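You operate a simulated robot arm through the tools that you are given. There is no shell and no other tool.

The job below is to be done with a simulated robot arm. You get a single attempt, and the scene is never put back.

TASK
Crank the wool back on to its roll and lower the black bar.
Fine: free the white lever to crank and set it to hold again.

It is judged by the outcome, as a careful person would: the job done as asked, and still so three seconds after it is handed in. It fails if anything else is knocked over, pushed out of place, dropped, spilled or broken.

THE ROBOT
A 6-joint arm with a two-finger parallel gripper, fixed in place. Base frame: the origin is at the foot of the arm, x ahead of it, y to its left, z up. Units: m, rad, N and s.
With the tool pointing down near the work surface it reaches from about 0.1 to 0.76 m from the base axis. Its first joint turns from -2.007 to 2.007 rad. Payload 4.2 kg.
The tool frame sits at the grasp point between the pads (the TCP): z along the fingers, y along the line on which they close. The tips reach 0.023 m beyond it. The gripper opens to 0.094 m. The fingers are 0.038 m wide and 0.01 m thick; the gripper's body (0.054 by 0.096 m) begins 0.039 m behind the TCP.
Orientation is that of the tool frame in the base frame, as [roll, pitch, yaw] about the fixed x, y, z axes, in that order (R = Rz(yaw) Ry(pitch) Rx(roll)). With the fingers straight down and closing along the base's y, the tool's x points along the base's -x, its y along +y and its z along -z.

THE INTERFACE
- The arm moves only by the tool apply_moves. Its argument "rows" is a list that holds one entry, the list of rows, each a list of 7 numbers: the shift along the tool's x, y, z in m, then the turn, a rotation vector about the tool's x, y, z in degrees, then the gripper command, from -1 (shut) to 1 (fully open), values between in proportion. In form: [[[tx, ty, tz, wx, wy, wz, gripper], ...]]. A call has 1 to 20 rows; each row shifts and turns the commanded pose from where the row before left it, along the tool's axes as they then stand. A row lasts 0.2 s, in which the tool goes at most 0.05 m and 0.15 rad; a call with a longer step from one row to the next is refused whole, and so is a gripper value outside its range. A pose out of reach is approached as far as the arm can. The call stops where the force on the tool passes 90 N (or 10 N more than at its start, if that is more) or the arm is blocked; 0.2 s more then pass. The fingers move at their own pace (about 0.108 m/s each) and stop on an object; they squeeze with about 32 N. The grip force told is the motor's: it shows also when the fingers shut on nothing. Time passes only in rows, and 0.2 s behind the last, so rows that do not move let the fingers close. The reply holds the time, the measured pose of the TCP, the force on the tool along the base axes, the opening and the grip force, in the units named above and with some noise, with the torque about the TCP (base axes, N m) and any sound that the robot's microphone picked up.
- Cameras (640 x 400 px; columns grow to the right, rows downward): "scene" is fixed at [0.0484, -0.5002, 1.1077]; the picture's right is [0.08, -1.00, 0.00], its down [0.31, 0.03, -0.95] and it looks along [0.95, 0.08, 0.31] (base axes); focal length 214 px, centre (320, 200). "wrist" rides on the gripper at [0.086, 0.016, -0.074] in the tool frame; the picture's right is [-0.18, 0.98, 0.00], its down [-0.58, -0.11, -0.81] and it looks along [-0.79, -0.15, 0.59] (tool axes); focal length 243 px, centre (320, 200). There is no depth. A picture from a camera that has moved, and an enlarged one, comes with that camera's place and axes in the base frame and with its lens.
- snapshot(camera): a new picture of that camera. It takes no simulated time.
- raise_lower(by): slides the trunk up (or, below 0, down) by that many m; the arm rides with it, the base frame stays. It gives what a move gives, with no picture.
- close_up(camera, box): a new picture of the part [left, top, right, bottom] of that camera's present view, enlarged. It takes no simulated time.
- sign_off(): hands the job in; it is judged then, once.

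Places have to be worked out from the pictures, the camera data and where the tool is seen. Open the gripper and draw the arm clear of the work before you hand the job in, unless the task says otherwise.

The tools are called after ">>>" as a command line: name --argument value ..., lists and objects as JSON in quotes. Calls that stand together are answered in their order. apply_moves: Moves the arm, as the interface text tells. Its arguments: {"type":"object","properties":{"rows":{"type":"array","items":{"type":"array","items":{"type":"array","items":{"type":"number"}}}}},"required":["rows"]} The other tools are called the same way: raise_lower (by) slides the trunk up or down; snapshot (camera) takes a picture; close_up (camera, box) takes an enlarged picture of a part of a camera's view; sign_off () hands the job in.

At the start:

```text
t: 0.0
eef_pos: [0.566, -0.2085, 1.1583]
orientation: [3.141, 0.0, -3.141]
force: [-0.3, 0.4, -1.0]
moment: [0.02, 0.01, -0.02]
finger_gap: 0.0938
grip_force: 0.1
trunk travel left (down, up): [-0.6, 0.39]
```

scene: 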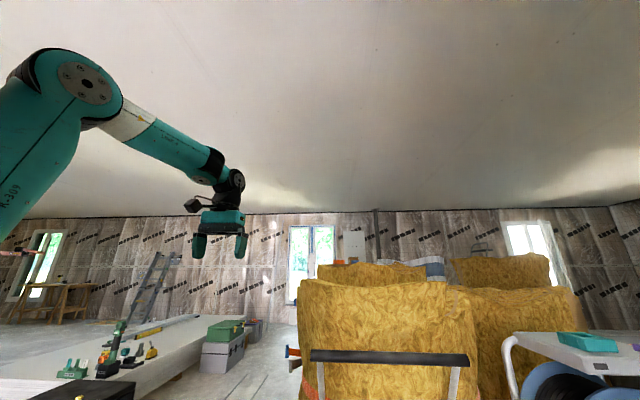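
wrist: 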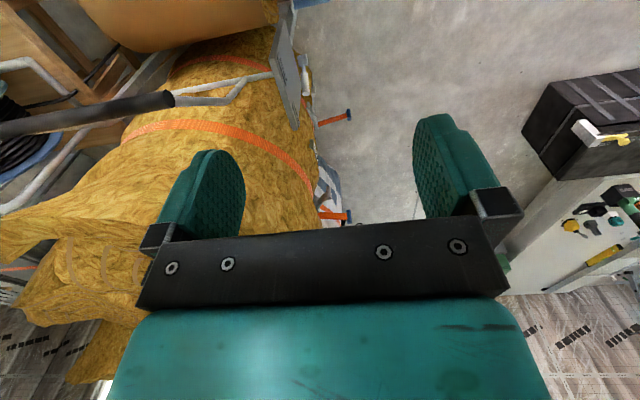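

The pictures show wool rolls with a black bar and some straps; I can't see the crank or white lever clearly. I'll enlarge the relevant parts of both views.

>>> close_up --camera "scene" --box '[270, 240, 590, 400]'

>>> close_up --camera "wrist" --box '[0, 0, 380, 240]'

>>> close_up --camera "scene" --box '[270, 320, 430, 400]'

```text
2.00 times, centred on (430, 320) of scene
camera zoom: at [0.0484, -0.5002, 1.1077], right [0.08, -1.0, 0.0], down [0.31, 0.03, -0.95], along [0.95, 0.08, 0.31], focal length 429 px, centre (100, -40)
```

zoom: 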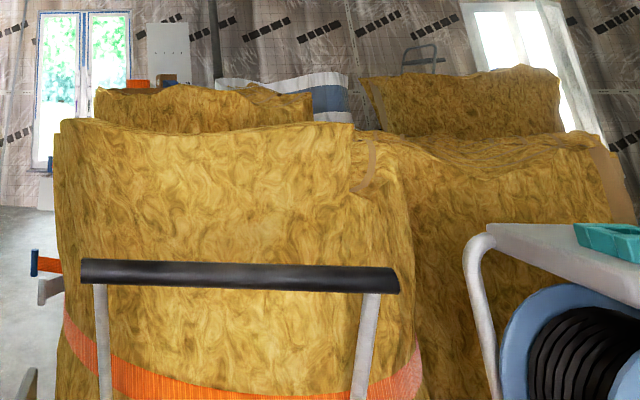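

```text
1.67 times, centred on (190, 120) of wrist
camera zoom: at [0.4798, -0.1929, 1.2321], right [0.18, 0.98, 0.0], down [0.58, -0.11, 0.81], along [0.79, -0.15, -0.59], focal length 404 px, centre (537, 333)
```

zoom: 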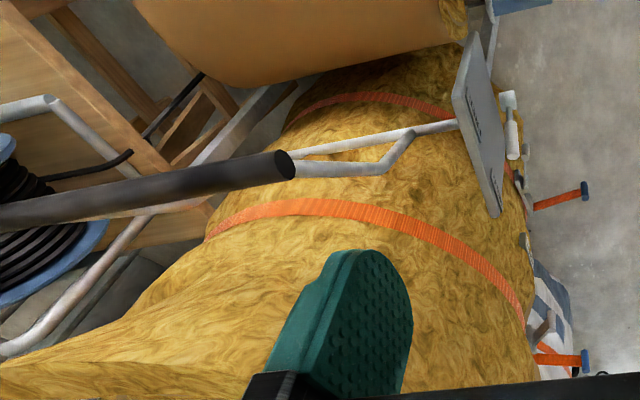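

```text
4.00 times, centred on (350, 360) of scene
camera zoom: at [0.0484, -0.5002, 1.1077], right [0.08, -1.0, 0.0], down [0.31, 0.03, -0.95], along [0.95, 0.08, 0.31], focal length 858 px, centre (200, -440)
```

zoom: 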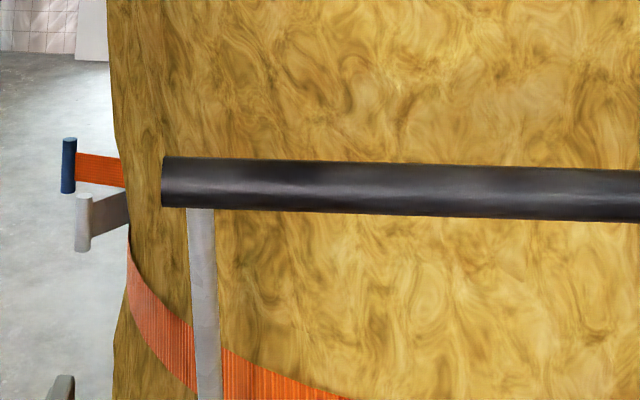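

I place the black bar's left end at about (0.62, -0.43, 0.92), and a plate with a white handle sits low on the machine's left side. I'll move the arm to the left (+y) and turn the wrist camera toward that side for a better view.

>>> apply_moves --rows '[[[0, 0.045, 0, 0, 0, 0, 1], [0, 0.045, 0, 0, 0, 0, 1], [0, 0.045, 0, 0, 0, 0, 1], [0, 0.045, 0, 0, 0, 0, 1], [0, 0.045, 0, 0, 0, 0, 1], [0, 0.045, 0, 0, 0, 0, 1], [0, 0, 0, 0, 0, 8.5, 1], [0, 0, 0, 0, 0, 8.5, 1], [0, 0, 0, 0, 0, 8.5, 1], [0, 0, 0, 0, 0, 8.5, 1], [0, 0, 0, 0, 0, 8.5, 1], [0, 0, 0, 0, 0, 8.5, 1], [0, 0, 0, 0, 0, 8.5, 1], [0, 0, 0, 0, 0, 8.5, 1]]]'

>>> snapshot --camera "wrist"

>>> snapshot --camera "scene"

```text
t: 3.0
eef_pos: [0.5659, 0.0617, 1.1564]
orientation: [3.14, -0.001, 1.951]
force: [0.4, 0.4, 0.4]
moment: [-0.02, -0.03, -0.02]
finger_gap: 0.0937
grip_force: 0.1
trunk travel left (down, up): [-0.6, 0.39]
```

```text
taken
camera wrist: at [0.5495, 0.1472, 1.2318], right [0.98, 0.19, 0.0], down [0.11, -0.58, 0.81], along [0.16, -0.79, -0.59], focal length 243 px, centre (320, 200)
```

wrist: 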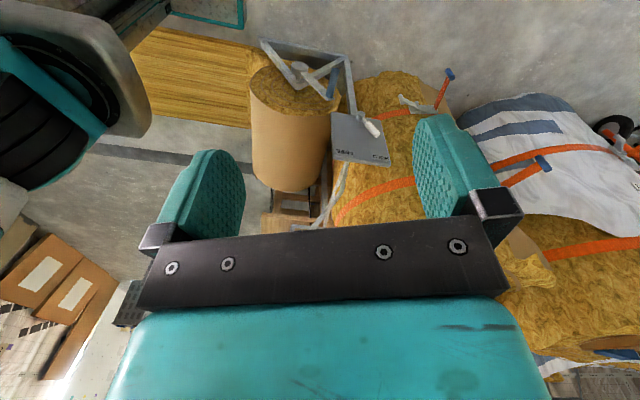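

```text
taken
```

scene: 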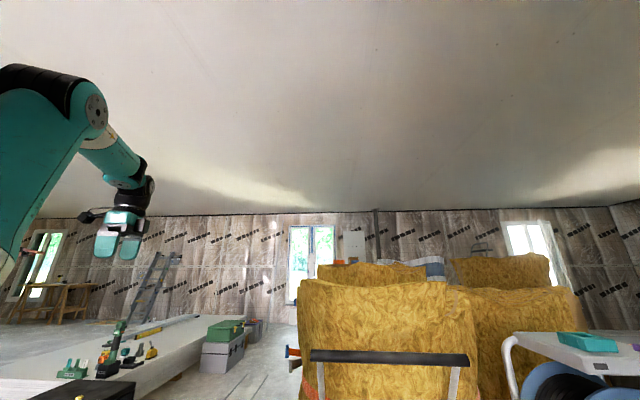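

The wool lies unrolled from a roll that stands on a small frame, with spokes on its end and a plate beside it carrying the white lever. I'll zoom in on this area.

>>> close_up --camera "wrist" --box '[230, 20, 470, 230]'

>>> close_up --camera "wrist" --box '[120, 20, 420, 230]'

```text
1.90 times, centred on (350, 125) of wrist
camera zoom: at [0.5495, 0.1472, 1.2318], right [0.98, 0.19, 0.0], down [0.11, -0.58, 0.81], along [0.16, -0.79, -0.59], focal length 462 px, centre (263, 343)
```

zoom: 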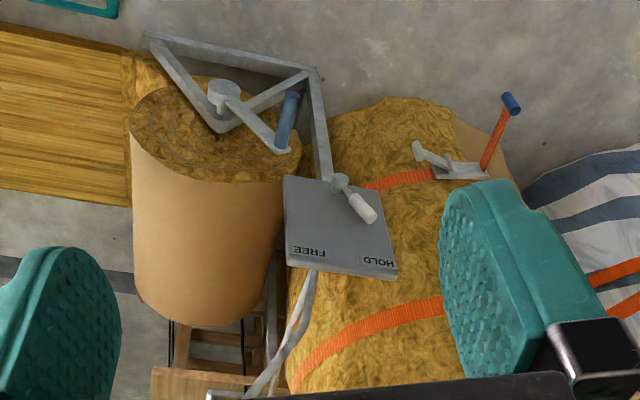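

```text
1.90 times, centred on (270, 125) of wrist
camera zoom: at [0.5495, 0.1472, 1.2318], right [0.98, 0.19, 0.0], down [0.11, -0.58, 0.81], along [0.16, -0.79, -0.59], focal length 462 px, centre (415, 343)
```

zoom: 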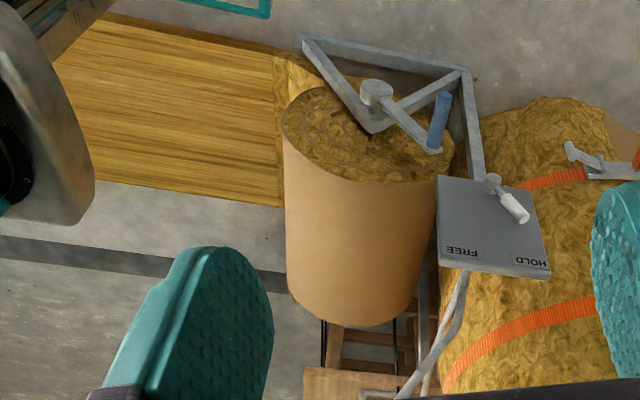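

The image is upside down, with world-down at the top. The roll's +y end carries a hub, a crank arm and a blue handle, and the plate has FREE and HOLD labels with the white lever now at HOLD. I'll lower the trunk for a second viewpoint to triangulate from.

>>> raise_lower --by -0.2

>>> snapshot --camera "wrist"

>>> close_up --camera "wrist" --box '[200, 40, 440, 230]'

```text
t: 5.2
eef_pos: [0.5665, 0.0616, 0.9559]
orientation: [-3.14, 0.001, 1.954]
force: [0.8, 0.1, 0.6]
moment: [0.0, -0.01, -0.01]
finger_gap: 0.0939
grip_force: 0.1
trunk travel left (down, up): [-0.4, 0.59]
```

```text
taken
camera wrist: at [0.5493, 0.1472, 1.0318], right [0.98, 0.2, 0.0], down [0.12, -0.58, 0.81], along [0.16, -0.79, -0.59], focal length 243 px, centre (320, 200)
```

wrist: 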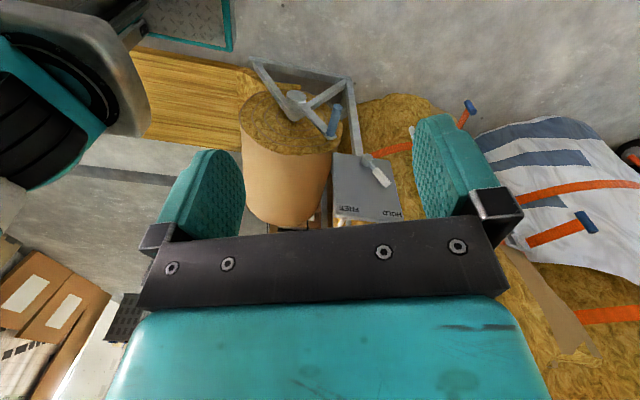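

```text
2.11 times, centred on (320, 135) of wrist
camera zoom: at [0.5493, 0.1472, 1.0318], right [0.98, 0.2, 0.0], down [0.12, -0.58, 0.81], along [0.16, -0.79, -0.59], focal length 511 px, centre (320, 337)
```

zoom: 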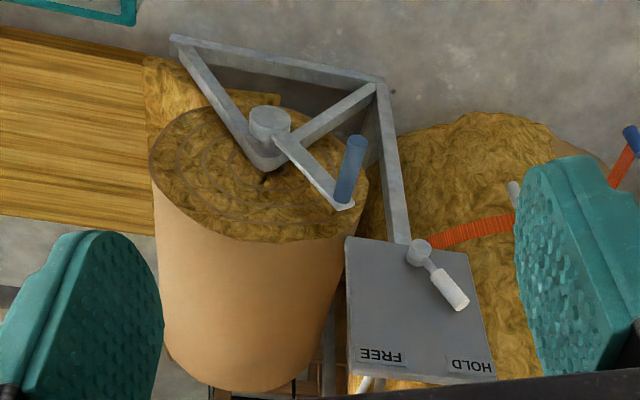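

By triangulating, I get the following positions:
- **Hub:** about (0.556, -0.285, 0.32)
- **Crank tip:** about (0.67, -0.30, 0.45), with the blue handle running out to y≈-0.22
- **Plate:** vertical at y≈-0.335, from x 0.68 to 0.86 and z 0.49 to 0.72
- **Lever:** pivot (0.77, 0.54), tip (0.805, 0.64)

Next I'll pull back in x and look forward to see the bar's pivot and the wool sheet.

>>> apply_moves --rows '[[[0.0155, -0.0387, 0, 0, 0, 0, 1], [0.0155, -0.0387, 0, 0, 0, 0, 1], [0.0155, -0.0387, 0, 0, 0, 0, 1], [0.0155, -0.0387, 0, 0, 0, 0, 1], [0.0155, -0.0387, 0, 0, 0, 0, 1], [0.0155, -0.0387, 0, 0, 0, 0, 1], [0, 0, 0, 0, 0, -8.5, 1], [0, 0, 0, 0, 0, -8.5, 1], [0, 0, 0, 0, 0, -8.5, 1], [0, 0, 0, 0, 0, -8.5, 1]]]'

>>> snapshot --camera "wrist"

>>> close_up --camera "wrist" --box '[140, 0, 440, 240]'

>>> snapshot --camera "scene"

```text
t: 7.4
eef_pos: [0.3502, 0.1076, 0.9541]
orientation: [-3.141, 0.0, 2.55]
force: [0.5, -0.6, -0.6]
moment: [-0.02, 0.07, 0.04]
finger_gap: 0.094
grip_force: 0.2
out of reach, approached as far as the arm can: row 4, 5, 6
trunk travel left (down, up): [-0.4, 0.59]
```

```text
taken
camera wrist: at [0.2879, 0.1682, 1.0286], right [0.7, 0.71, 0.0], down [0.42, -0.41, 0.81], along [0.57, -0.57, -0.59], focal length 243 px, centre (320, 200)
```

wrist: 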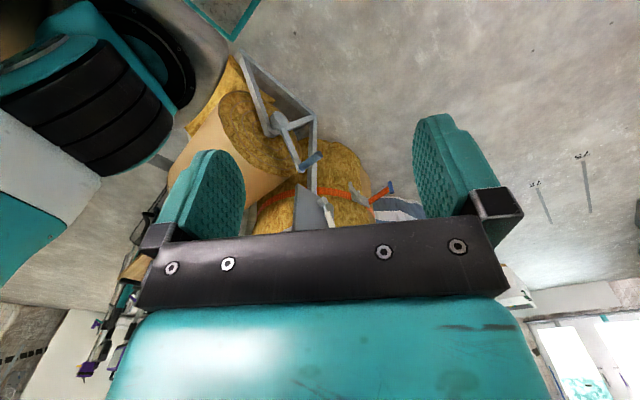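

```text
1.67 times, centred on (290, 120) of wrist
camera zoom: at [0.2879, 0.1682, 1.0286], right [0.7, 0.71, 0.0], down [0.42, -0.41, 0.81], along [0.57, -0.57, -0.59], focal length 404 px, centre (370, 333)
```

zoom: 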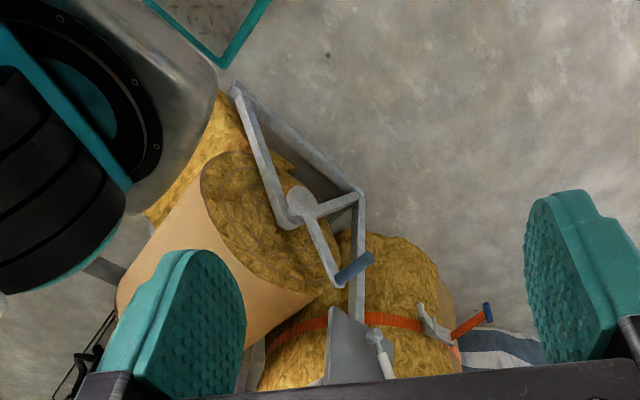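

```text
taken
```

scene: 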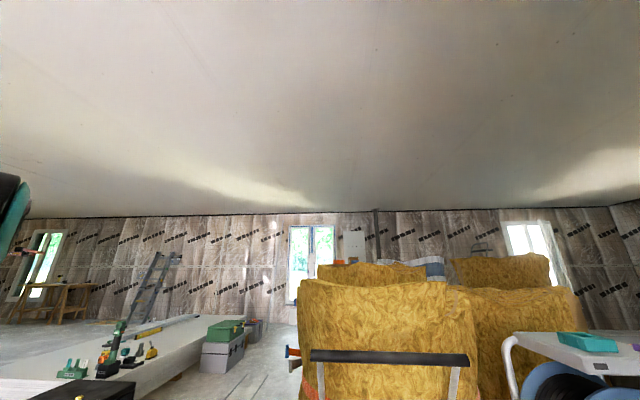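

The arm hit its inner reach limit at this height. I'll raise the trunk again and move to about (0.4, -0.2), still looking forward and to the right, to see the bar's arms and pivot.

>>> raise_lower --by 0.2

>>> apply_moves --rows '[[[-0.03, -0.0316, 0.01, 0, 0, 0, 1], [-0.03, -0.0316, 0.01, 0, 0, 0, 1], [-0.03, -0.0316, 0.01, 0, 0, 0, 1], [-0.03, -0.0316, 0.01, 0, 0, 0, 1], [-0.03, -0.0316, 0.01, 0, 0, 0, 1], [-0.03, -0.0316, 0, 0, 0, 0, 1], [-0.03, -0.0316, 0, 0, 0, 0, 1]]]'

>>> snapshot --camera "wrist"

>>> close_up --camera "wrist" --box '[60, 0, 420, 230]'

```text
t: 9.5
eef_pos: [0.3505, 0.107, 1.1541]
orientation: [-3.141, 0.0, 2.55]
force: [0.2, -0.2, 0.0]
moment: [0.01, -0.02, 0.01]
finger_gap: 0.094
grip_force: 0.2
trunk travel left (down, up): [-0.6, 0.39]
```

```text
t: 11.1
eef_pos: [0.4665, -0.1347, 1.0885]
orientation: [-3.141, 0.0, 2.547]
force: [-0.1, 0.0, 0.6]
moment: [0.02, -0.01, -0.03]
finger_gap: 0.0939
grip_force: 0.0
out of reach, approached as far as the arm can: row 1, 2, 3, 4, 5
trunk travel left (down, up): [-0.6, 0.39]
```

```text
taken
camera wrist: at [0.4052, -0.0748, 1.1631], right [0.7, 0.71, 0.0], down [0.42, -0.42, 0.81], along [0.57, -0.57, -0.59], focal length 243 px, centre (320, 200)
```

wrist: 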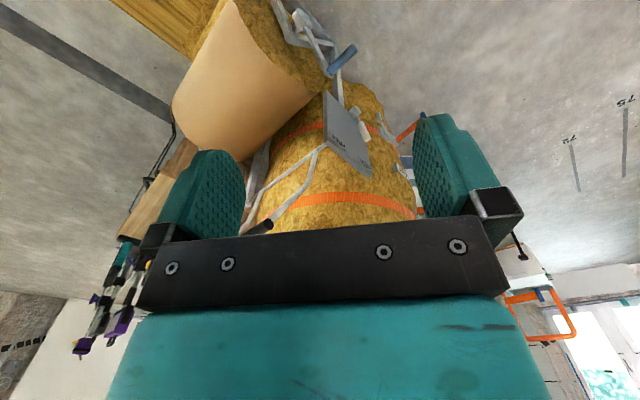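

```text
1.74 times, centred on (240, 115) of wrist
camera zoom: at [0.4052, -0.0748, 1.1631], right [0.7, 0.71, 0.0], down [0.42, -0.42, 0.81], along [0.57, -0.57, -0.59], focal length 422 px, centre (459, 348)
```

zoom: 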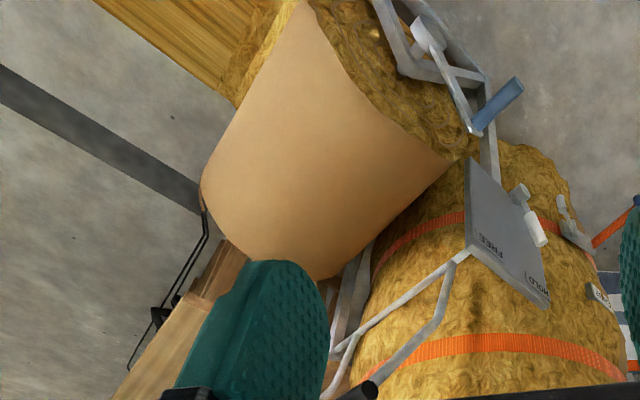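

From here I can see the bar's frame pivots just behind the plate's top edge, at about x 0.69, z 0.715. The brown paper face is on the outside of the roll, so the sheet leaves at the bottom toward -x, and winding means the top of the roll moves toward -x. I'll move clear to the left, turn the camera toward the lever and lower the trunk.

>>> apply_moves --rows '[[[0, 0.04, 0, 0, 0, 8.5, 1], [-0.006, 0.04, 0, 0, 0, 8.5, 1], [-0.012, 0.038, 0, 0, 0, 8.5, 1], [-0.015, 0.035, 0, 0, 0, 0, 1]]]'

>>> raise_lower --by -0.3

>>> snapshot --camera "wrist"

>>> close_up --camera "wrist" --box '[180, 20, 440, 230]'

```text
t: 12.1
eef_pos: [0.5961, -0.0577, 1.0902]
orientation: [-3.141, 0.0, 2.102]
force: [-1.3, 0.2, 0.1]
moment: [0.0, 0.02, -0.03]
finger_gap: 0.094
grip_force: 0.1
trunk travel left (down, up): [-0.6, 0.39]
```

```text
t: 15.1
eef_pos: [0.5972, -0.059, 0.7894]
orientation: [3.141, 0.0, 2.105]
force: [-0.3, 0.0, 0.6]
moment: [0.01, -0.02, -0.02]
finger_gap: 0.094
grip_force: 0.0
trunk travel left (down, up): [-0.3, 0.69]
```

```text
taken
camera wrist: at [0.5666, 0.0237, 0.8638], right [0.94, 0.34, 0.0], down [0.2, -0.56, 0.81], along [0.27, -0.76, -0.59], focal length 243 px, centre (320, 200)
```

wrist: 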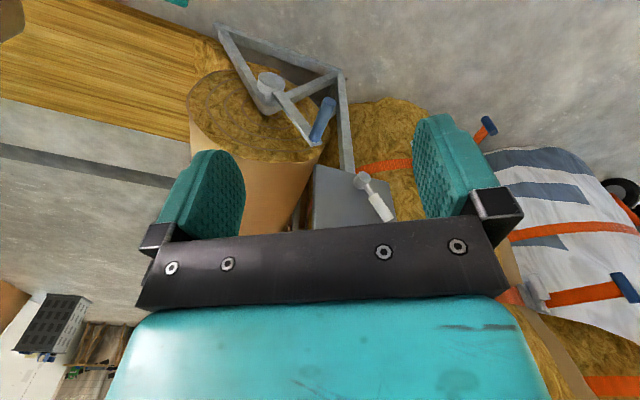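

```text
1.90 times, centred on (310, 125) of wrist
camera zoom: at [0.5666, 0.0237, 0.8638], right [0.94, 0.34, 0.0], down [0.2, -0.56, 0.81], along [0.27, -0.76, -0.59], focal length 462 px, centre (339, 343)
```

zoom: 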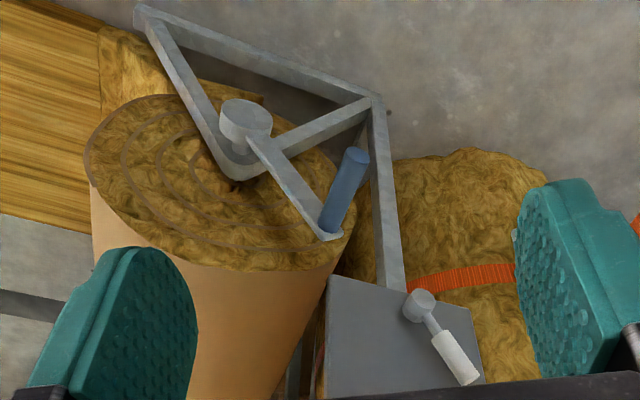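

The lever's pivot is at about (0.773, -0.297, 0.537) and its tip at (0.807, -0.279, 0.636). I'll tilt the tool about 55° forward toward the lever, half close the fingers, and move to a stand-off point.

>>> apply_moves --rows '[[[0, 0, 0, 0, -8.5, 0, 0], [0, 0, 0, 0, -8.5, 0, 0], [0, 0, 0, 0, -8.5, 0, 0], [0, 0, 0, 0, -8.5, 0, 0], [0, 0, 0, 0, -8.5, 0, 0], [0, 0, 0, 0, -8.5, 0, 0], [0, 0, 0, 0, -4, 0, 0]]]'

>>> snapshot --camera "wrist"

>>> snapshot --camera "scene"

```text
t: 16.7
eef_pos: [0.596, -0.0582, 0.7891]
orientation: [-3.141, 0.96, 2.103]
force: [-0.8, -1.3, -0.5]
moment: [0.03, -0.02, -0.02]
finger_gap: 0.0472
grip_force: 0.1
trunk travel left (down, up): [-0.3, 0.69]
```

```text
taken
camera wrist: at [0.5542, 0.0447, 0.7611], right [0.9, 0.41, 0.15], down [-0.26, 0.23, 0.94], along [0.35, -0.88, 0.31], focal length 243 px, centre (320, 200)
```

wrist: 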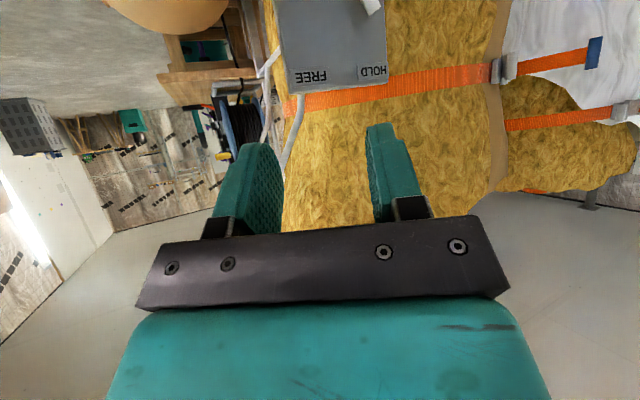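

```text
taken
```

scene: 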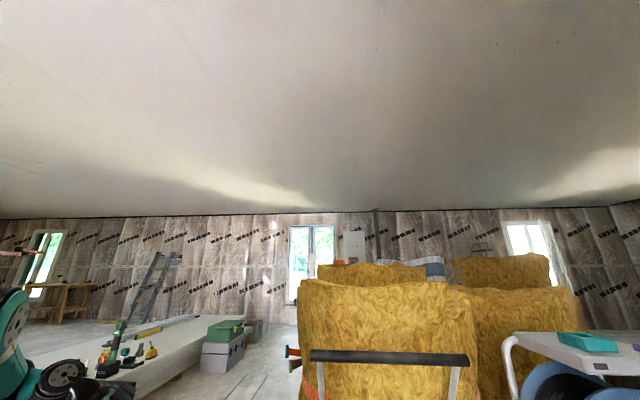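

The tilt worked and the plate and lever are ahead. Now I'll move to the stand-off point about 0.1 m short of the lever.

>>> apply_moves --rows '[[[-0.003, 0.011, 0.039, 0, 0, 0, 0], [-0.003, 0.011, 0.039, 0, 0, 0, 0], [-0.003, 0.011, 0.039, 0, 0, 0, 0], [-0.003, 0.011, 0.039, 0, 0, 0, 0], [-0.003, 0.011, 0.039, 0, 0, 0, 0], [-0.003, 0.011, 0.039, 0, 0, 0, 0]]]'

>>> snapshot --camera "wrist"

>>> close_up --camera "wrist" --box '[200, 0, 460, 220]'

```text
t: 18.1
eef_pos: [0.7571, -0.2, 0.6695]
orientation: [3.141, 0.962, 2.101]
force: [0.5, 0.0, 0.3]
moment: [-0.01, 0.02, 0.0]
finger_gap: 0.0469
grip_force: 0.2
trunk travel left (down, up): [-0.3, 0.69]
```

```text
taken
camera wrist: at [0.7148, -0.0969, 0.642], right [0.9, 0.41, 0.15], down [-0.26, 0.23, 0.94], along [0.35, -0.88, 0.31], focal length 243 px, centre (320, 200)
```

wrist: 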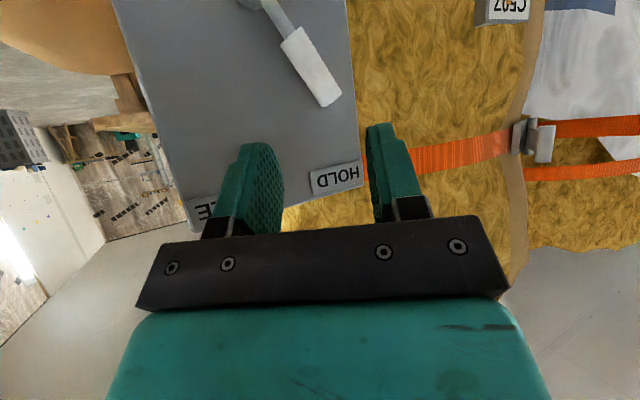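

```text
1.82 times, centred on (330, 110) of wrist
camera zoom: at [0.7148, -0.0969, 0.642], right [0.9, 0.41, 0.15], down [-0.26, 0.23, 0.94], along [0.35, -0.88, 0.31], focal length 441 px, centre (302, 364)
```

zoom: 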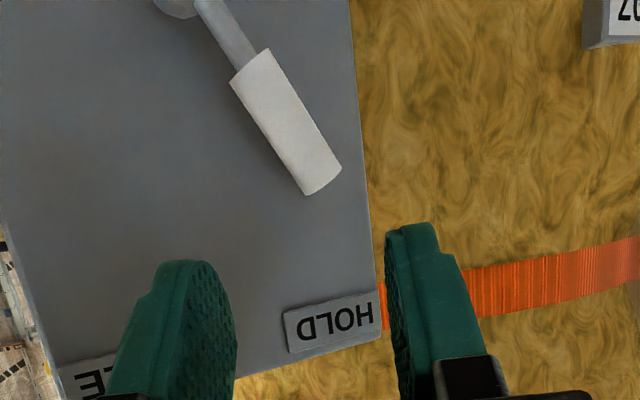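

The lever sits as estimated, with its grip centre at about (0.798, -0.281, 0.605). I'll advance so the fingers straddle it.

>>> apply_moves --rows '[[[0, -0.001, 0.0256, 0, 0, 0, 0], [0, -0.001, 0.0256, 0, 0, 0, 0], [0, -0.001, 0.0256, 0, 0, 0, 0], [-0.001, 0, 0.0256, 0, 0, 0, 0]]]'

>>> snapshot --camera "wrist"

```text
t: 19.1
eef_pos: [0.7963, -0.2733, 0.6117]
orientation: [-3.141, 0.961, 2.103]
force: [-1.7, 0.3, 0.7]
moment: [0.04, 0.07, -0.04]
finger_gap: 0.0475
grip_force: 0.4
trunk travel left (down, up): [-0.3, 0.69]
```

```text
taken
camera wrist: at [0.7545, -0.17, 0.5841], right [0.9, 0.41, 0.15], down [-0.26, 0.23, 0.94], along [0.35, -0.88, 0.31], focal length 243 px, centre (320, 200)
```

wrist: 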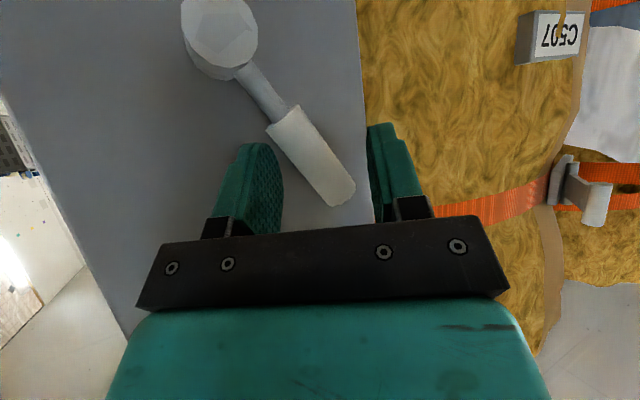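

The lever is between the fingers. I'll narrow the gap a little and drag it toward FREE (-x), watching the force.

>>> apply_moves --rows '[[[0, 0, 0, 0, 0, 0, -0.3], [0.0029, -0.0086, -0.00415, 0, 0, 0, -0.3], [0.0029, -0.0086, -0.00415, 0, 0, 0, -0.3], [0.0021, -0.0086, -0.0047, 0, 0, 0, -0.3], [0.0021, -0.0086, -0.0047, 0, 0, 0, -0.3], [0.0029, -0.0086, -0.00415, 0, 0, 0, -0.3]]]'

>>> snapshot --camera "wrist"

```text
t: 20.5
eef_pos: [0.745, -0.2733, 0.6137]
orientation: [-3.14, 0.96, 2.104]
force: [-2.3, -0.8, -1.3]
moment: [-0.05, -0.07, -0.02]
finger_gap: 0.0329
grip_force: 0.6
trunk travel left (down, up): [-0.3, 0.69]
```

```text
taken
camera wrist: at [0.7031, -0.1711, 0.5857], right [0.9, 0.41, 0.15], down [-0.26, 0.23, 0.94], along [0.35, -0.89, 0.31], focal length 243 px, centre (320, 200)
```

wrist: 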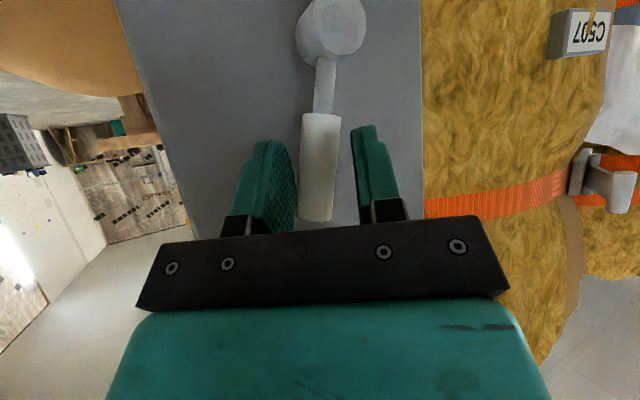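

The lever has swung past vertical with very little resistance. I'll keep going toward FREE.

>>> apply_moves --rows '[[[0.0029, -0.0086, -0.00415, 0, 0, 0, -0.3], [0.0037, -0.0086, -0.0036, 0, 0, 0, -0.3]]]'

>>> snapshot --camera "wrist"

```text
t: 21.1
eef_pos: [0.7251, -0.2731, 0.6122]
orientation: [3.139, 0.96, 2.102]
force: [-1.4, -0.6, -1.5]
moment: [0.04, 0.01, -0.04]
finger_gap: 0.0339
grip_force: 1.0
trunk travel left (down, up): [-0.3, 0.69]
```

```text
taken
camera wrist: at [0.6836, -0.1706, 0.5849], right [0.9, 0.41, 0.15], down [-0.26, 0.23, 0.94], along [0.35, -0.89, 0.31], focal length 243 px, centre (320, 200)
```

wrist: 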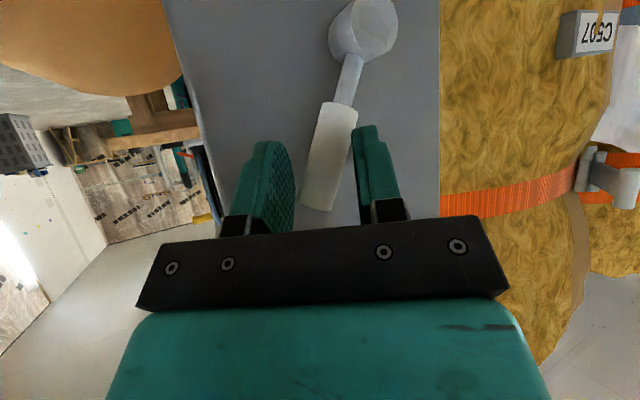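

The lever is now about 29° past vertical toward FREE. I'll push slightly further to find the stop.

>>> apply_moves --rows '[[[0.004, -0.0086, -0.0034, 0, 0, 0, -0.3]]]'

>>> close_up --camera "wrist" --box '[180, 0, 460, 230]'

```text
t: 21.5
eef_pos: [0.7161, -0.2727, 0.6118]
orientation: [3.14, 0.962, 2.102]
force: [0.1, -0.5, 0.1]
moment: [0.03, -0.03, 0.04]
finger_gap: 0.0328
grip_force: 0.1
trunk travel left (down, up): [-0.3, 0.69]
```

```text
1.74 times, centred on (320, 115) of wrist
camera zoom: at [0.6743, -0.1703, 0.5838], right [0.9, 0.41, 0.15], down [-0.26, 0.23, 0.94], along [0.35, -0.88, 0.31], focal length 422 px, centre (320, 348)
```

zoom: 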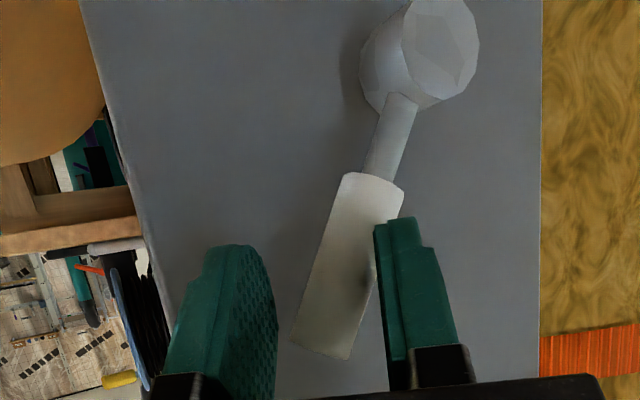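

There is no resistance at all, and the lever may already be past the FREE label. I'll back off along the tool axis and compare it with the label.

>>> apply_moves --rows '[[[0, -0.002, -0.03, 0, 0, 0, -0.1], [0, 0, -0.03, 0, 0, 0, -0.1], [0, 0, -0.03, 0, 0, 0, 0], [0, 0, -0.03, 0, 0, 0, 0], [0, 0, -0.03, 0, 0, 0, 0]]]'

>>> close_up --camera "wrist" --box '[180, 0, 500, 230]'

```text
t: 22.7
eef_pos: [0.6506, -0.1679, 0.6982]
orientation: [3.141, 0.961, 2.102]
force: [-0.5, 0.5, -0.4]
moment: [-0.02, -0.01, 0.01]
finger_gap: 0.0472
grip_force: 0.1
trunk travel left (down, up): [-0.3, 0.69]
```

```text
1.74 times, centred on (340, 115) of wrist
camera zoom: at [0.6086, -0.0654, 0.6704], right [0.9, 0.41, 0.15], down [-0.26, 0.23, 0.94], along [0.35, -0.89, 0.31], focal length 422 px, centre (285, 348)
```

zoom: 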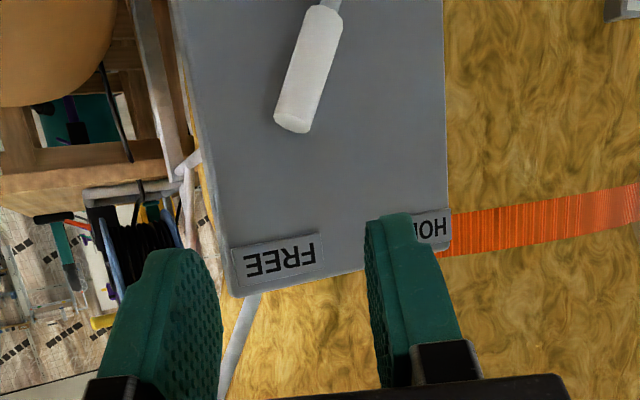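

The lever now points at the FREE label, about 31° past vertical. Next I'll turn the tool to face -y with a 45° downward tilt, back off from the machine, and lower the trunk to view the crank handle.

>>> apply_moves --rows '[[[0, 0, -0.03, 6.15, 0, 4.3, 0.5], [0, 0, -0.03, 6.15, 0, 4.3, 0.5], [0, 0, 0, 6.15, 0, 4.3, 0.5], [0, 0, 0, 6.15, 0, 4.3, 0.5], [0, 0, 0, 0, 5, 0, 0.5], [0, 0, 0, 0, 5, 0, 0.5], [0.02, 0.02, -0.02, 0, 0, 0, 0.5]]]'

>>> raise_lower --by -0.15

>>> snapshot --camera "wrist"

>>> close_up --camera "wrist" --box '[140, 0, 460, 220]'

```text
t: 24.3
eef_pos: [0.6492, -0.0964, 0.7324]
orientation: [-3.141, 0.786, 1.577]
force: [-0.5, 0.9, 1.3]
moment: [0.0, 0.05, 0.01]
finger_gap: 0.0704
grip_force: 0.0
trunk travel left (down, up): [-0.3, 0.69]
```

```text
t: 26.1
eef_pos: [0.6498, -0.0968, 0.5813]
orientation: [3.142, 0.784, 1.579]
force: [-0.8, -0.1, -0.6]
moment: [-0.01, 0.0, 0.02]
finger_gap: 0.0704
grip_force: 0.1
trunk travel left (down, up): [-0.15, 0.84]
```

```text
taken
camera wrist: at [0.6646, 0.0176, 0.5733], right [0.98, -0.12, 0.13], down [-0.11, 0.16, 0.98], along [-0.14, -0.98, 0.14], focal length 243 px, centre (320, 200)
```

wrist: 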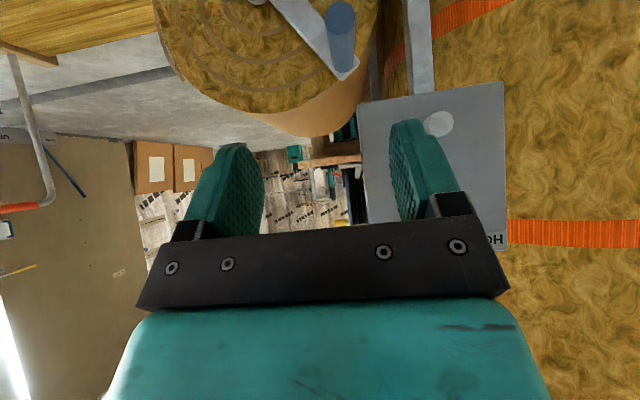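

```text
1.82 times, centred on (300, 110) of wrist
camera zoom: at [0.6646, 0.0176, 0.5733], right [0.98, -0.12, 0.13], down [-0.11, 0.16, 0.98], along [-0.14, -0.98, 0.14], focal length 441 px, centre (356, 364)
```

zoom: 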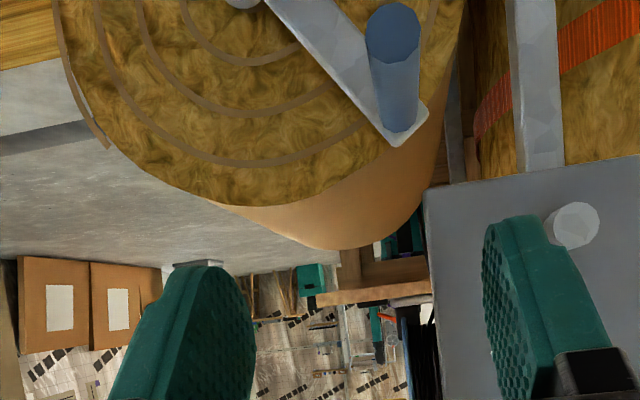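

This nearly frontal view puts the handle at x≈0.669, z≈0.469, running from y≈-0.28 at the crank arm to y≈-0.175. The spiral also confirms the winding direction. I'll lower the hand to get a frontal view of the hub for an accurate crank centre.

>>> apply_moves --rows '[[[0.0325, -0.02, 0.0184, 0, 0, 0, 0.5], [0.0325, -0.02, 0.0184, 0, 0, 0, 0.5], [0.0325, -0.02, 0.0184, 0, 0, 0, 0.5], [0.0325, -0.02, 0.0184, 0, 0, 0, 0.5], [0.0325, -0.02, 0.0184, 0, 0, 0, 0.5]]]'

>>> snapshot --camera "wrist"

>>> close_up --camera "wrist" --box '[140, 0, 500, 220]'

```text
t: 27.3
eef_pos: [0.5495, -0.0467, 0.4017]
orientation: [-3.141, 0.786, 1.578]
force: [-0.5, 0.3, 0.6]
moment: [0.03, 0.0, -0.02]
finger_gap: 0.0705
grip_force: 0.0
trunk travel left (down, up): [-0.15, 0.84]
```

```text
taken
camera wrist: at [0.5644, 0.0661, 0.3935], right [0.98, -0.12, 0.13], down [-0.11, 0.16, 0.98], along [-0.14, -0.98, 0.14], focal length 243 px, centre (320, 200)
```

wrist: 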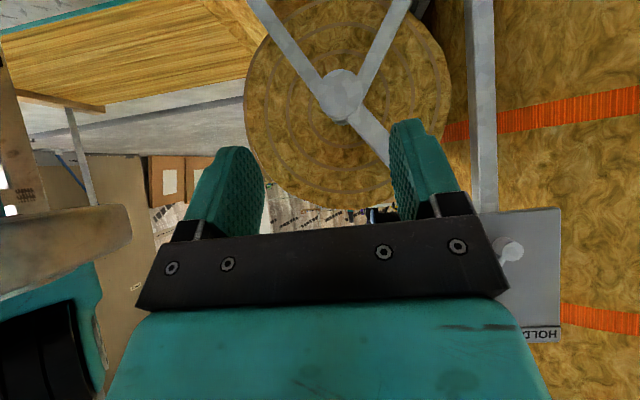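

```text
1.78 times, centred on (320, 110) of wrist
camera zoom: at [0.5644, 0.0661, 0.3935], right [0.98, -0.12, 0.13], down [-0.11, 0.16, 0.98], along [-0.14, -0.98, 0.14], focal length 431 px, centre (320, 360)
```

zoom: 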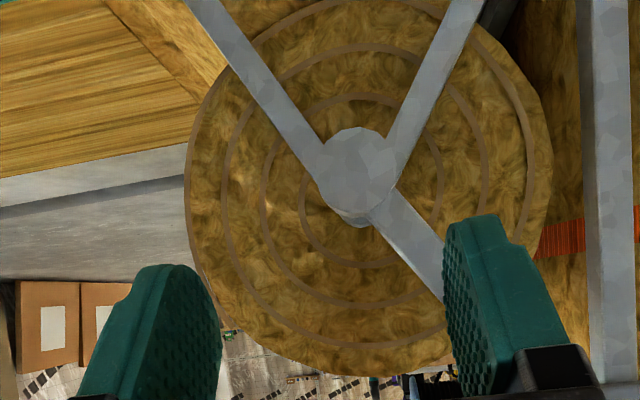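

The roll end is seen face-on, with the hub at about (0.560, 0.304). I'll shift slightly so the hub and handle show together and I can measure the crank radius.

>>> apply_moves --rows '[[[-0.0212, 0.025, -0.0212, 0, 0, 0, 0.7], [-0.0212, 0.025, -0.0212, 0, 0, 0, 0.7], [-0.0212, 0.025, -0.0212, 0, 0, 0, 0.7], [-0.0212, 0.025, -0.0212, 0, 0, 0, 0.7]]]'

>>> close_up --camera "wrist" --box '[140, 0, 500, 220]'

```text
t: 28.3
eef_pos: [0.6474, -0.0466, 0.5222]
orientation: [-3.14, 0.785, 1.579]
force: [-0.1, -0.6, 0.7]
moment: [-0.01, -0.01, 0.0]
finger_gap: 0.0798
grip_force: 0.0
trunk travel left (down, up): [-0.15, 0.84]
```

```text
1.78 times, centred on (320, 110) of wrist
camera zoom: at [0.6643, 0.0675, 0.5138], right [0.98, -0.12, 0.13], down [-0.11, 0.16, 0.98], along [-0.14, -0.98, 0.14], focal length 431 px, centre (320, 360)
```

zoom: 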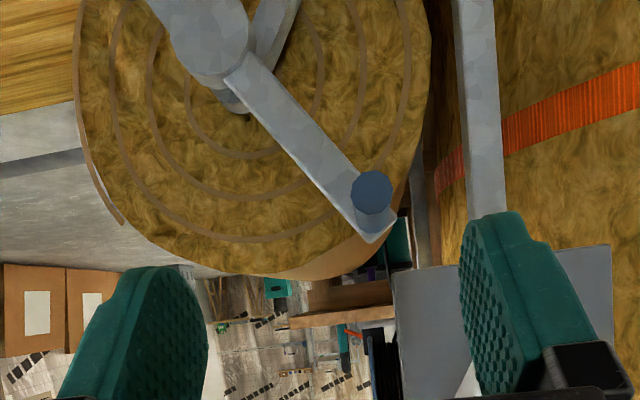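

Combining views gives the crank centre at about (0.558, 0.300), the handle at (0.669, 0.460) with y from -0.30 to -0.19, and a radius of about 0.195. Before gripping, I'll dry-run the winding circle in front of the crank, at y≈-0.12, to check reach.

>>> apply_moves --rows '[[[-0.004, 0.0108, 0.048, 0, 0, 0, 0.2], [-0.0039, 0.0108, 0.0479, 0, 0, 0, 0.2], [-0.01187, -0.02956, -0.01187, 0, 0, 0, 0.2], [-0.00807, -0.03203, -0.00807, 0, 0, 0, 0.2], [-0.00401, -0.03352, -0.00401, 0, 0, 0, 0.2], [0.00017, -0.034, 0.00017, 0, 0, 0, 0.2], [0.00434, -0.03344, 0.00434, 0, 0, 0, 0.2], [0.00838, -0.03187, 0.00838, 0, 0, 0, 0.2], [0.01216, -0.02933, 0.01216, 0, 0, 0, 0.2], [0.01558, -0.02589, 0.01558, 0, 0, 0, 0.2], [0.01852, -0.02167, 0.01852, 0, 0, 0, 0.2], [0.0209, -0.01679, 0.0209, 0, 0, 0, 0.2], [0.02265, -0.01141, 0.02265, 0, 0, 0, 0.2], [0.0237, -0.00567, 0.0237, 0, 0, 0, 0.2], [0.02404, 0.00024, 0.02404, 0, 0, 0, 0.2], [0.02364, 0.00614, 0.02364, 0, 0, 0, 0.2], [0.02253, 0.01185, 0.02253, 0, 0, 0, 0.2], [0.02074, 0.0172, 0.02074, 0, 0, 0, 0.2], [0.0183, 0.02204, 0.0183, 0, 0, 0, 0.2], [0.01532, 0.0262, 0.01532, 0, 0, 0, 0.2]]]'

```text
t: 32.5
eef_pos: [0.5157, -0.0842, 0.1376]
orientation: [3.142, 0.784, 1.58]
force: [0.2, 0.4, -0.4]
moment: [-0.01, 0.0, 0.0]
finger_gap: 0.0564
grip_force: 0.1
out of reach, approached as far as the arm can: row 9, 10, 11, 12
trunk travel left (down, up): [-0.15, 0.84]
```

The left part of the circle is inside the arm's inner reach limit at this trunk height. I'll raise the trunk by 0.12 m, go back to the starting point and repeat the dry run.

>>> raise_lower --by 0.12

>>> apply_moves --rows '[[[-0.028, 0.0255, -0.0196, 0, 0, 0, 0.2], [-0.028, 0.0255, -0.0196, 0, 0, 0, 0.2], [-0.028, 0.0255, -0.0196, 0, 0, 0, 0.2], [-0.028, 0.0255, -0.0196, 0, 0, 0, 0.2], [-0.028, 0.0255, -0.0196, 0, 0, 0, 0.2], [-0.028, 0.0255, -0.0196, 0, 0, 0, 0.2]]]'

>>> apply_moves --rows '[[[-0.01187, -0.02956, -0.01187, 0, 0, 0, 0.2], [-0.00807, -0.03203, -0.00807, 0, 0, 0, 0.2], [-0.00401, -0.03352, -0.00401, 0, 0, 0, 0.2], [0.00017, -0.034, 0.00017, 0, 0, 0, 0.2], [0.00434, -0.03344, 0.00434, 0, 0, 0, 0.2], [0.00838, -0.03187, 0.00838, 0, 0, 0, 0.2], [0.01216, -0.02933, 0.01216, 0, 0, 0, 0.2], [0.01558, -0.02589, 0.01558, 0, 0, 0, 0.2], [0.01852, -0.02167, 0.01852, 0, 0, 0, 0.2], [0.0209, -0.01679, 0.0209, 0, 0, 0, 0.2], [0.02265, -0.01141, 0.02265, 0, 0, 0, 0.2], [0.0237, -0.00567, 0.0237, 0, 0, 0, 0.2], [0.02404, 0.00024, 0.02404, 0, 0, 0, 0.2], [0.02364, 0.00614, 0.02364, 0, 0, 0, 0.2], [0.02253, 0.01185, 0.02253, 0, 0, 0, 0.2], [0.02074, 0.0172, 0.02074, 0, 0, 0, 0.2], [0.0183, 0.02204, 0.0183, 0, 0, 0, 0.2], [0.01532, 0.0262, 0.01532, 0, 0, 0, 0.2]]]'

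```text
t: 34.0
eef_pos: [0.5153, -0.0842, 0.2582]
orientation: [-3.14, 0.786, 1.58]
force: [0.5, 1.6, -0.2]
moment: [-0.01, 0.02, 0.0]
finger_gap: 0.0563
grip_force: 0.1
trunk travel left (down, up): [-0.27, 0.72]
```

```text
t: 35.4
eef_pos: [0.668, -0.1197, 0.4595]
orientation: [-3.14, 0.785, 1.578]
force: [-0.1, 0.1, 0.1]
moment: [-0.01, -0.01, -0.02]
finger_gap: 0.0563
grip_force: 0.1
trunk travel left (down, up): [-0.27, 0.72]
```

```text
t: 39.2
eef_pos: [0.4617, -0.1117, 0.1293]
orientation: [-3.141, 0.788, 1.58]
force: [0.7, 0.0, 0.0]
moment: [0.08, 0.02, 0.0]
finger_gap: 0.0562
grip_force: 0.0
out of reach, approached as far as the arm can: row 7, 8
trunk travel left (down, up): [-0.27, 0.72]
```

That is much better, with only a small deviation at the upper left. I'll raise the trunk another 0.06 m and check the right half of the circle.

>>> raise_lower --by 0.06

>>> apply_moves --rows '[[[0.0145, -0.0074, 0.0205, 0, 0, 0, 0.2], [0.0145, -0.0074, 0.0204, 0, 0, 0, 0.2], [0.01187, 0.02956, 0.01187, 0, 0, 0, 0.2], [0.00807, 0.03203, 0.00807, 0, 0, 0, 0.2], [0.00401, 0.03352, 0.00401, 0, 0, 0, 0.2], [-0.00017, 0.034, -0.00017, 0, 0, 0, 0.2], [-0.00434, 0.03344, -0.00434, 0, 0, 0, 0.2], [-0.00838, 0.03187, -0.00838, 0, 0, 0, 0.2], [-0.01216, 0.02933, -0.01216, 0, 0, 0, 0.2], [-0.01558, 0.02589, -0.01558, 0, 0, 0, 0.2], [-0.01852, 0.02167, -0.01852, 0, 0, 0, 0.2], [-0.0209, 0.01679, -0.0209, 0, 0, 0, 0.2], [-0.02265, 0.01141, -0.02265, 0, 0, 0, 0.2], [-0.0237, 0.00567, -0.0237, 0, 0, 0, 0.2], [-0.02404, -0.00024, -0.02404, 0, 0, 0, 0.2], [-0.02364, -0.00614, -0.02364, 0, 0, 0, 0.2], [-0.02253, -0.01185, -0.02253, 0, 0, 0, 0.2], [-0.02074, -0.0172, -0.02074, 0, 0, 0, 0.2], [-0.0183, -0.02204, -0.0183, 0, 0, 0, 0.2], [-0.01532, -0.0262, -0.01532, 0, 0, 0, 0.2]]]'

```text
t: 40.2
eef_pos: [0.4626, -0.1124, 0.1897]
orientation: [-3.141, 0.785, 1.579]
force: [-0.6, -0.2, 0.2]
moment: [-0.01, 0.0, 0.02]
finger_gap: 0.0566
grip_force: 0.1
trunk travel left (down, up): [-0.33, 0.66]
```

```text
t: 44.4
eef_pos: [0.6476, -0.1197, 0.472]
orientation: [-3.141, 0.787, 1.577]
force: [0.8, -0.5, -0.8]
moment: [-0.03, 0.0, -0.02]
finger_gap: 0.0565
grip_force: 0.0
out of reach, approached as far as the arm can: row 8, 9, 10
trunk travel left (down, up): [-0.33, 0.66]
```

Here the lower right exceeds the outer limit instead. Tilting the hand about the handle's axis as the crank turns, toward +x on the right and -x on the left, should fix both ends. I'll dry-run that with the trunk 0.03 m lower.

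>>> raise_lower --by -0.03

>>> apply_moves --rows '[[[-0.0198, 0.0214, -0.0057, 0, 0, 0, 0.2], [0, 0, 0, -4.68, 0, 4.68, 0.2], [0, 0, 0, -4.68, 0, 4.68, 0.2], [0, 0, 0, -4.69, 0, 4.69, 0.2]]]'

>>> apply_moves --rows '[[[-0.01827, -0.02209, -0.01827, 3.75, 0, -3.75, 0.2], [-0.0135, -0.02813, -0.0135, 4.07, 0, -4.07, 0.2], [-0.00759, -0.03225, -0.00759, 4.25, 0, -4.25, 0.2], [-0.00101, -0.03397, -0.00101, 4.31, 0, -4.31, 0.2], [0.00569, -0.03304, 0.00569, 4.24, 0, -4.24, 0.2], [0.0119, -0.02954, 0.0119, 4.04, 0, -4.04, 0.2], [0.01712, -0.02388, 0.01712, 3.72, 0, -3.72, 0.2], [0.02096, -0.01666, 0.02096, 3.29, 0, -3.29, 0.2], [0.02325, -0.00861, 0.02325, 2.75, 0, -2.75, 0.2], [0.02403, -0.00047, 0.02403, 2.13, 0, -2.13, 0.2], [0.0235, 0.00719, 0.0235, 1.45, 0, -1.45, 0.2], [0.02191, 0.01397, 0.02191, 0.72, 0, -0.72, 0.2], [0.01962, 0.01965, 0.01962, -0.04, 0, 0.04, 0.2], [0.01692, 0.02414, 0.01692, -0.78, 0, 0.78, 0.2], [0.01408, 0.02755, 0.01408, -1.5, 0, 1.5, 0.2], [0.01128, 0.03003, 0.01128, -2.18, 0, 2.18, 0.2], [0.00864, 0.03173, 0.00864, -2.79, 0, 2.79, 0.2], [0.00623, 0.03284, 0.00623, -3.33, 0, 3.33, 0.2]]]'

```text
t: 45.1
eef_pos: [0.6484, -0.1197, 0.4422]
orientation: [3.141, 0.785, 1.577]
force: [-0.7, 0.3, 0.5]
moment: [0.02, -0.02, -0.01]
finger_gap: 0.0563
grip_force: 0.0
trunk travel left (down, up): [-0.3, 0.69]
```

```text
t: 46.1
eef_pos: [0.67, -0.13, 0.4593]
orientation: [2.669, 0.729, 1.249]
force: [0.1, -1.2, 0.5]
moment: [-0.03, -0.02, -0.01]
finger_gap: 0.0562
grip_force: 0.0
trunk travel left (down, up): [-0.3, 0.69]
```

```text
t: 49.9
eef_pos: [0.4475, -0.1314, 0.1401]
orientation: [-2.668, 0.725, 1.906]
force: [0.0, -0.3, -0.1]
moment: [0.03, 0.0, 0.03]
finger_gap: 0.0565
grip_force: 0.1
trunk travel left (down, up): [-0.3, 0.69]
```

The left half is now fully within reach and accurate. Next is the right half.

>>> apply_moves --rows '[[[0.00406, 0.03351, 0.00406, -3.75, 0, 3.75, 0.2], [0.00211, 0.03387, 0.00211, -4.07, 0, 4.07, 0.2], [0.00033, 0.03399, 0.00033, -4.25, 0, 4.25, 0.2], [-0.00135, 0.03395, -0.00135, -4.31, 0, 4.31, 0.2], [-0.00298, 0.03374, -0.00298, -4.24, 0, 4.24, 0.2], [-0.00463, 0.03336, -0.00463, -4.04, 0, 4.04, 0.2], [-0.00637, 0.03278, -0.00637, -3.72, 0, 3.72, 0.2], [-0.00828, 0.03192, -0.00828, -3.29, 0, 3.29, 0.2], [-0.01034, 0.03069, -0.01034, -2.75, 0, 2.75, 0.2], [-0.01259, 0.02895, -0.01259, -2.13, 0, 2.13, 0.2], [-0.01499, 0.02659, -0.01499, -1.45, 0, 1.45, 0.2], [-0.01744, 0.02339, -0.01744, -0.72, 0, 0.72, 0.2], [-0.01982, 0.01925, -0.01982, 0.04, 0, -0.04, 0.2], [-0.02188, 0.01406, -0.02188, 0.78, 0, -0.78, 0.2], [-0.02339, 0.00785, -0.02339, 1.5, 0, -1.5, 0.2], [-0.02403, 0.00073, -0.02403, 2.18, 0, -2.18, 0.2], [-0.02353, -0.00699, -0.02353, 2.79, 0, -2.79, 0.2], [-0.02164, -0.01482, -0.02164, 3.33, 0, -3.33, 0.2]]]'

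>>> close_up --camera "wrist" --box '[140, 0, 500, 220]'

```text
t: 53.7
eef_pos: [0.669, -0.1302, 0.4606]
orientation: [2.671, 0.728, 1.254]
force: [0.0, 0.2, 0.3]
moment: [-0.02, -0.03, 0.01]
finger_gap: 0.0561
grip_force: 0.0
trunk travel left (down, up): [-0.3, 0.69]
```

```text
1.78 times, centred on (320, 110) of wrist
camera zoom: at [0.6863, -0.0161, 0.4587], right [0.88, -0.12, 0.45], down [-0.44, 0.16, 0.89], along [-0.18, -0.98, 0.08], focal length 431 px, centre (320, 360)
```

zoom: 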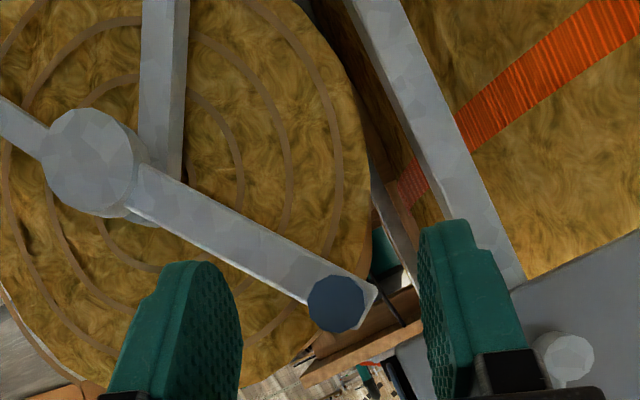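

The whole circle is reachable, and this view puts the handle at about (0.670, 0.457) and the hub at (0.559, 0.299), so R≈0.193. I'll slide in along -y until the handle is between the pads and close.

>>> apply_moves --rows '[[[-0.0215, -0.0001, 0.0233, 0, 0, 0, 0.2], [-0.0215, -0.0001, 0.0233, 0, 0, 0, 0.2], [-0.0215, -0.0001, 0.0233, 0, 0, 0, 0.2]]]'

>>> snapshot --camera "wrist"

```text
t: 54.5
eef_pos: [0.672, -0.2248, 0.4556]
orientation: [2.672, 0.729, 1.253]
force: [0.4, 0.3, 0.5]
moment: [-0.02, -0.01, 0.02]
finger_gap: 0.0564
grip_force: 0.2
trunk travel left (down, up): [-0.3, 0.69]
```

```text
taken
camera wrist: at [0.689, -0.1109, 0.4535], right [0.88, -0.12, 0.46], down [-0.44, 0.16, 0.89], along [-0.18, -0.98, 0.08], focal length 243 px, centre (320, 200)
```

wrist: 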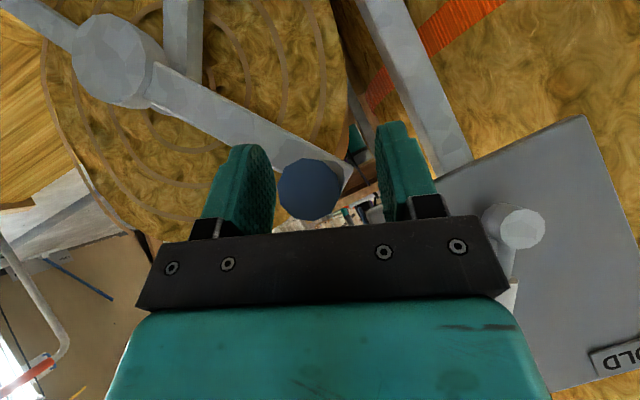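

The handle end is centred between the pads at about (0.673, 0.4555). I'll close the gripper on it.

>>> apply_moves --rows '[[[0, 0, 0, 0, 0, 0, -1], [0, 0, 0, 0, 0, 0, -1], [0, 0, 0, 0, 0, 0, -1]]]'

```text
t: 55.3
eef_pos: [0.6687, -0.2248, 0.4553]
orientation: [2.677, 0.728, 1.255]
force: [-27.9, 7.0, -6.4]
moment: [0.41, -0.16, -1.12]
finger_gap: 0.0261
grip_force: 45.1
trunk travel left (down, up): [-0.3, 0.69]
```

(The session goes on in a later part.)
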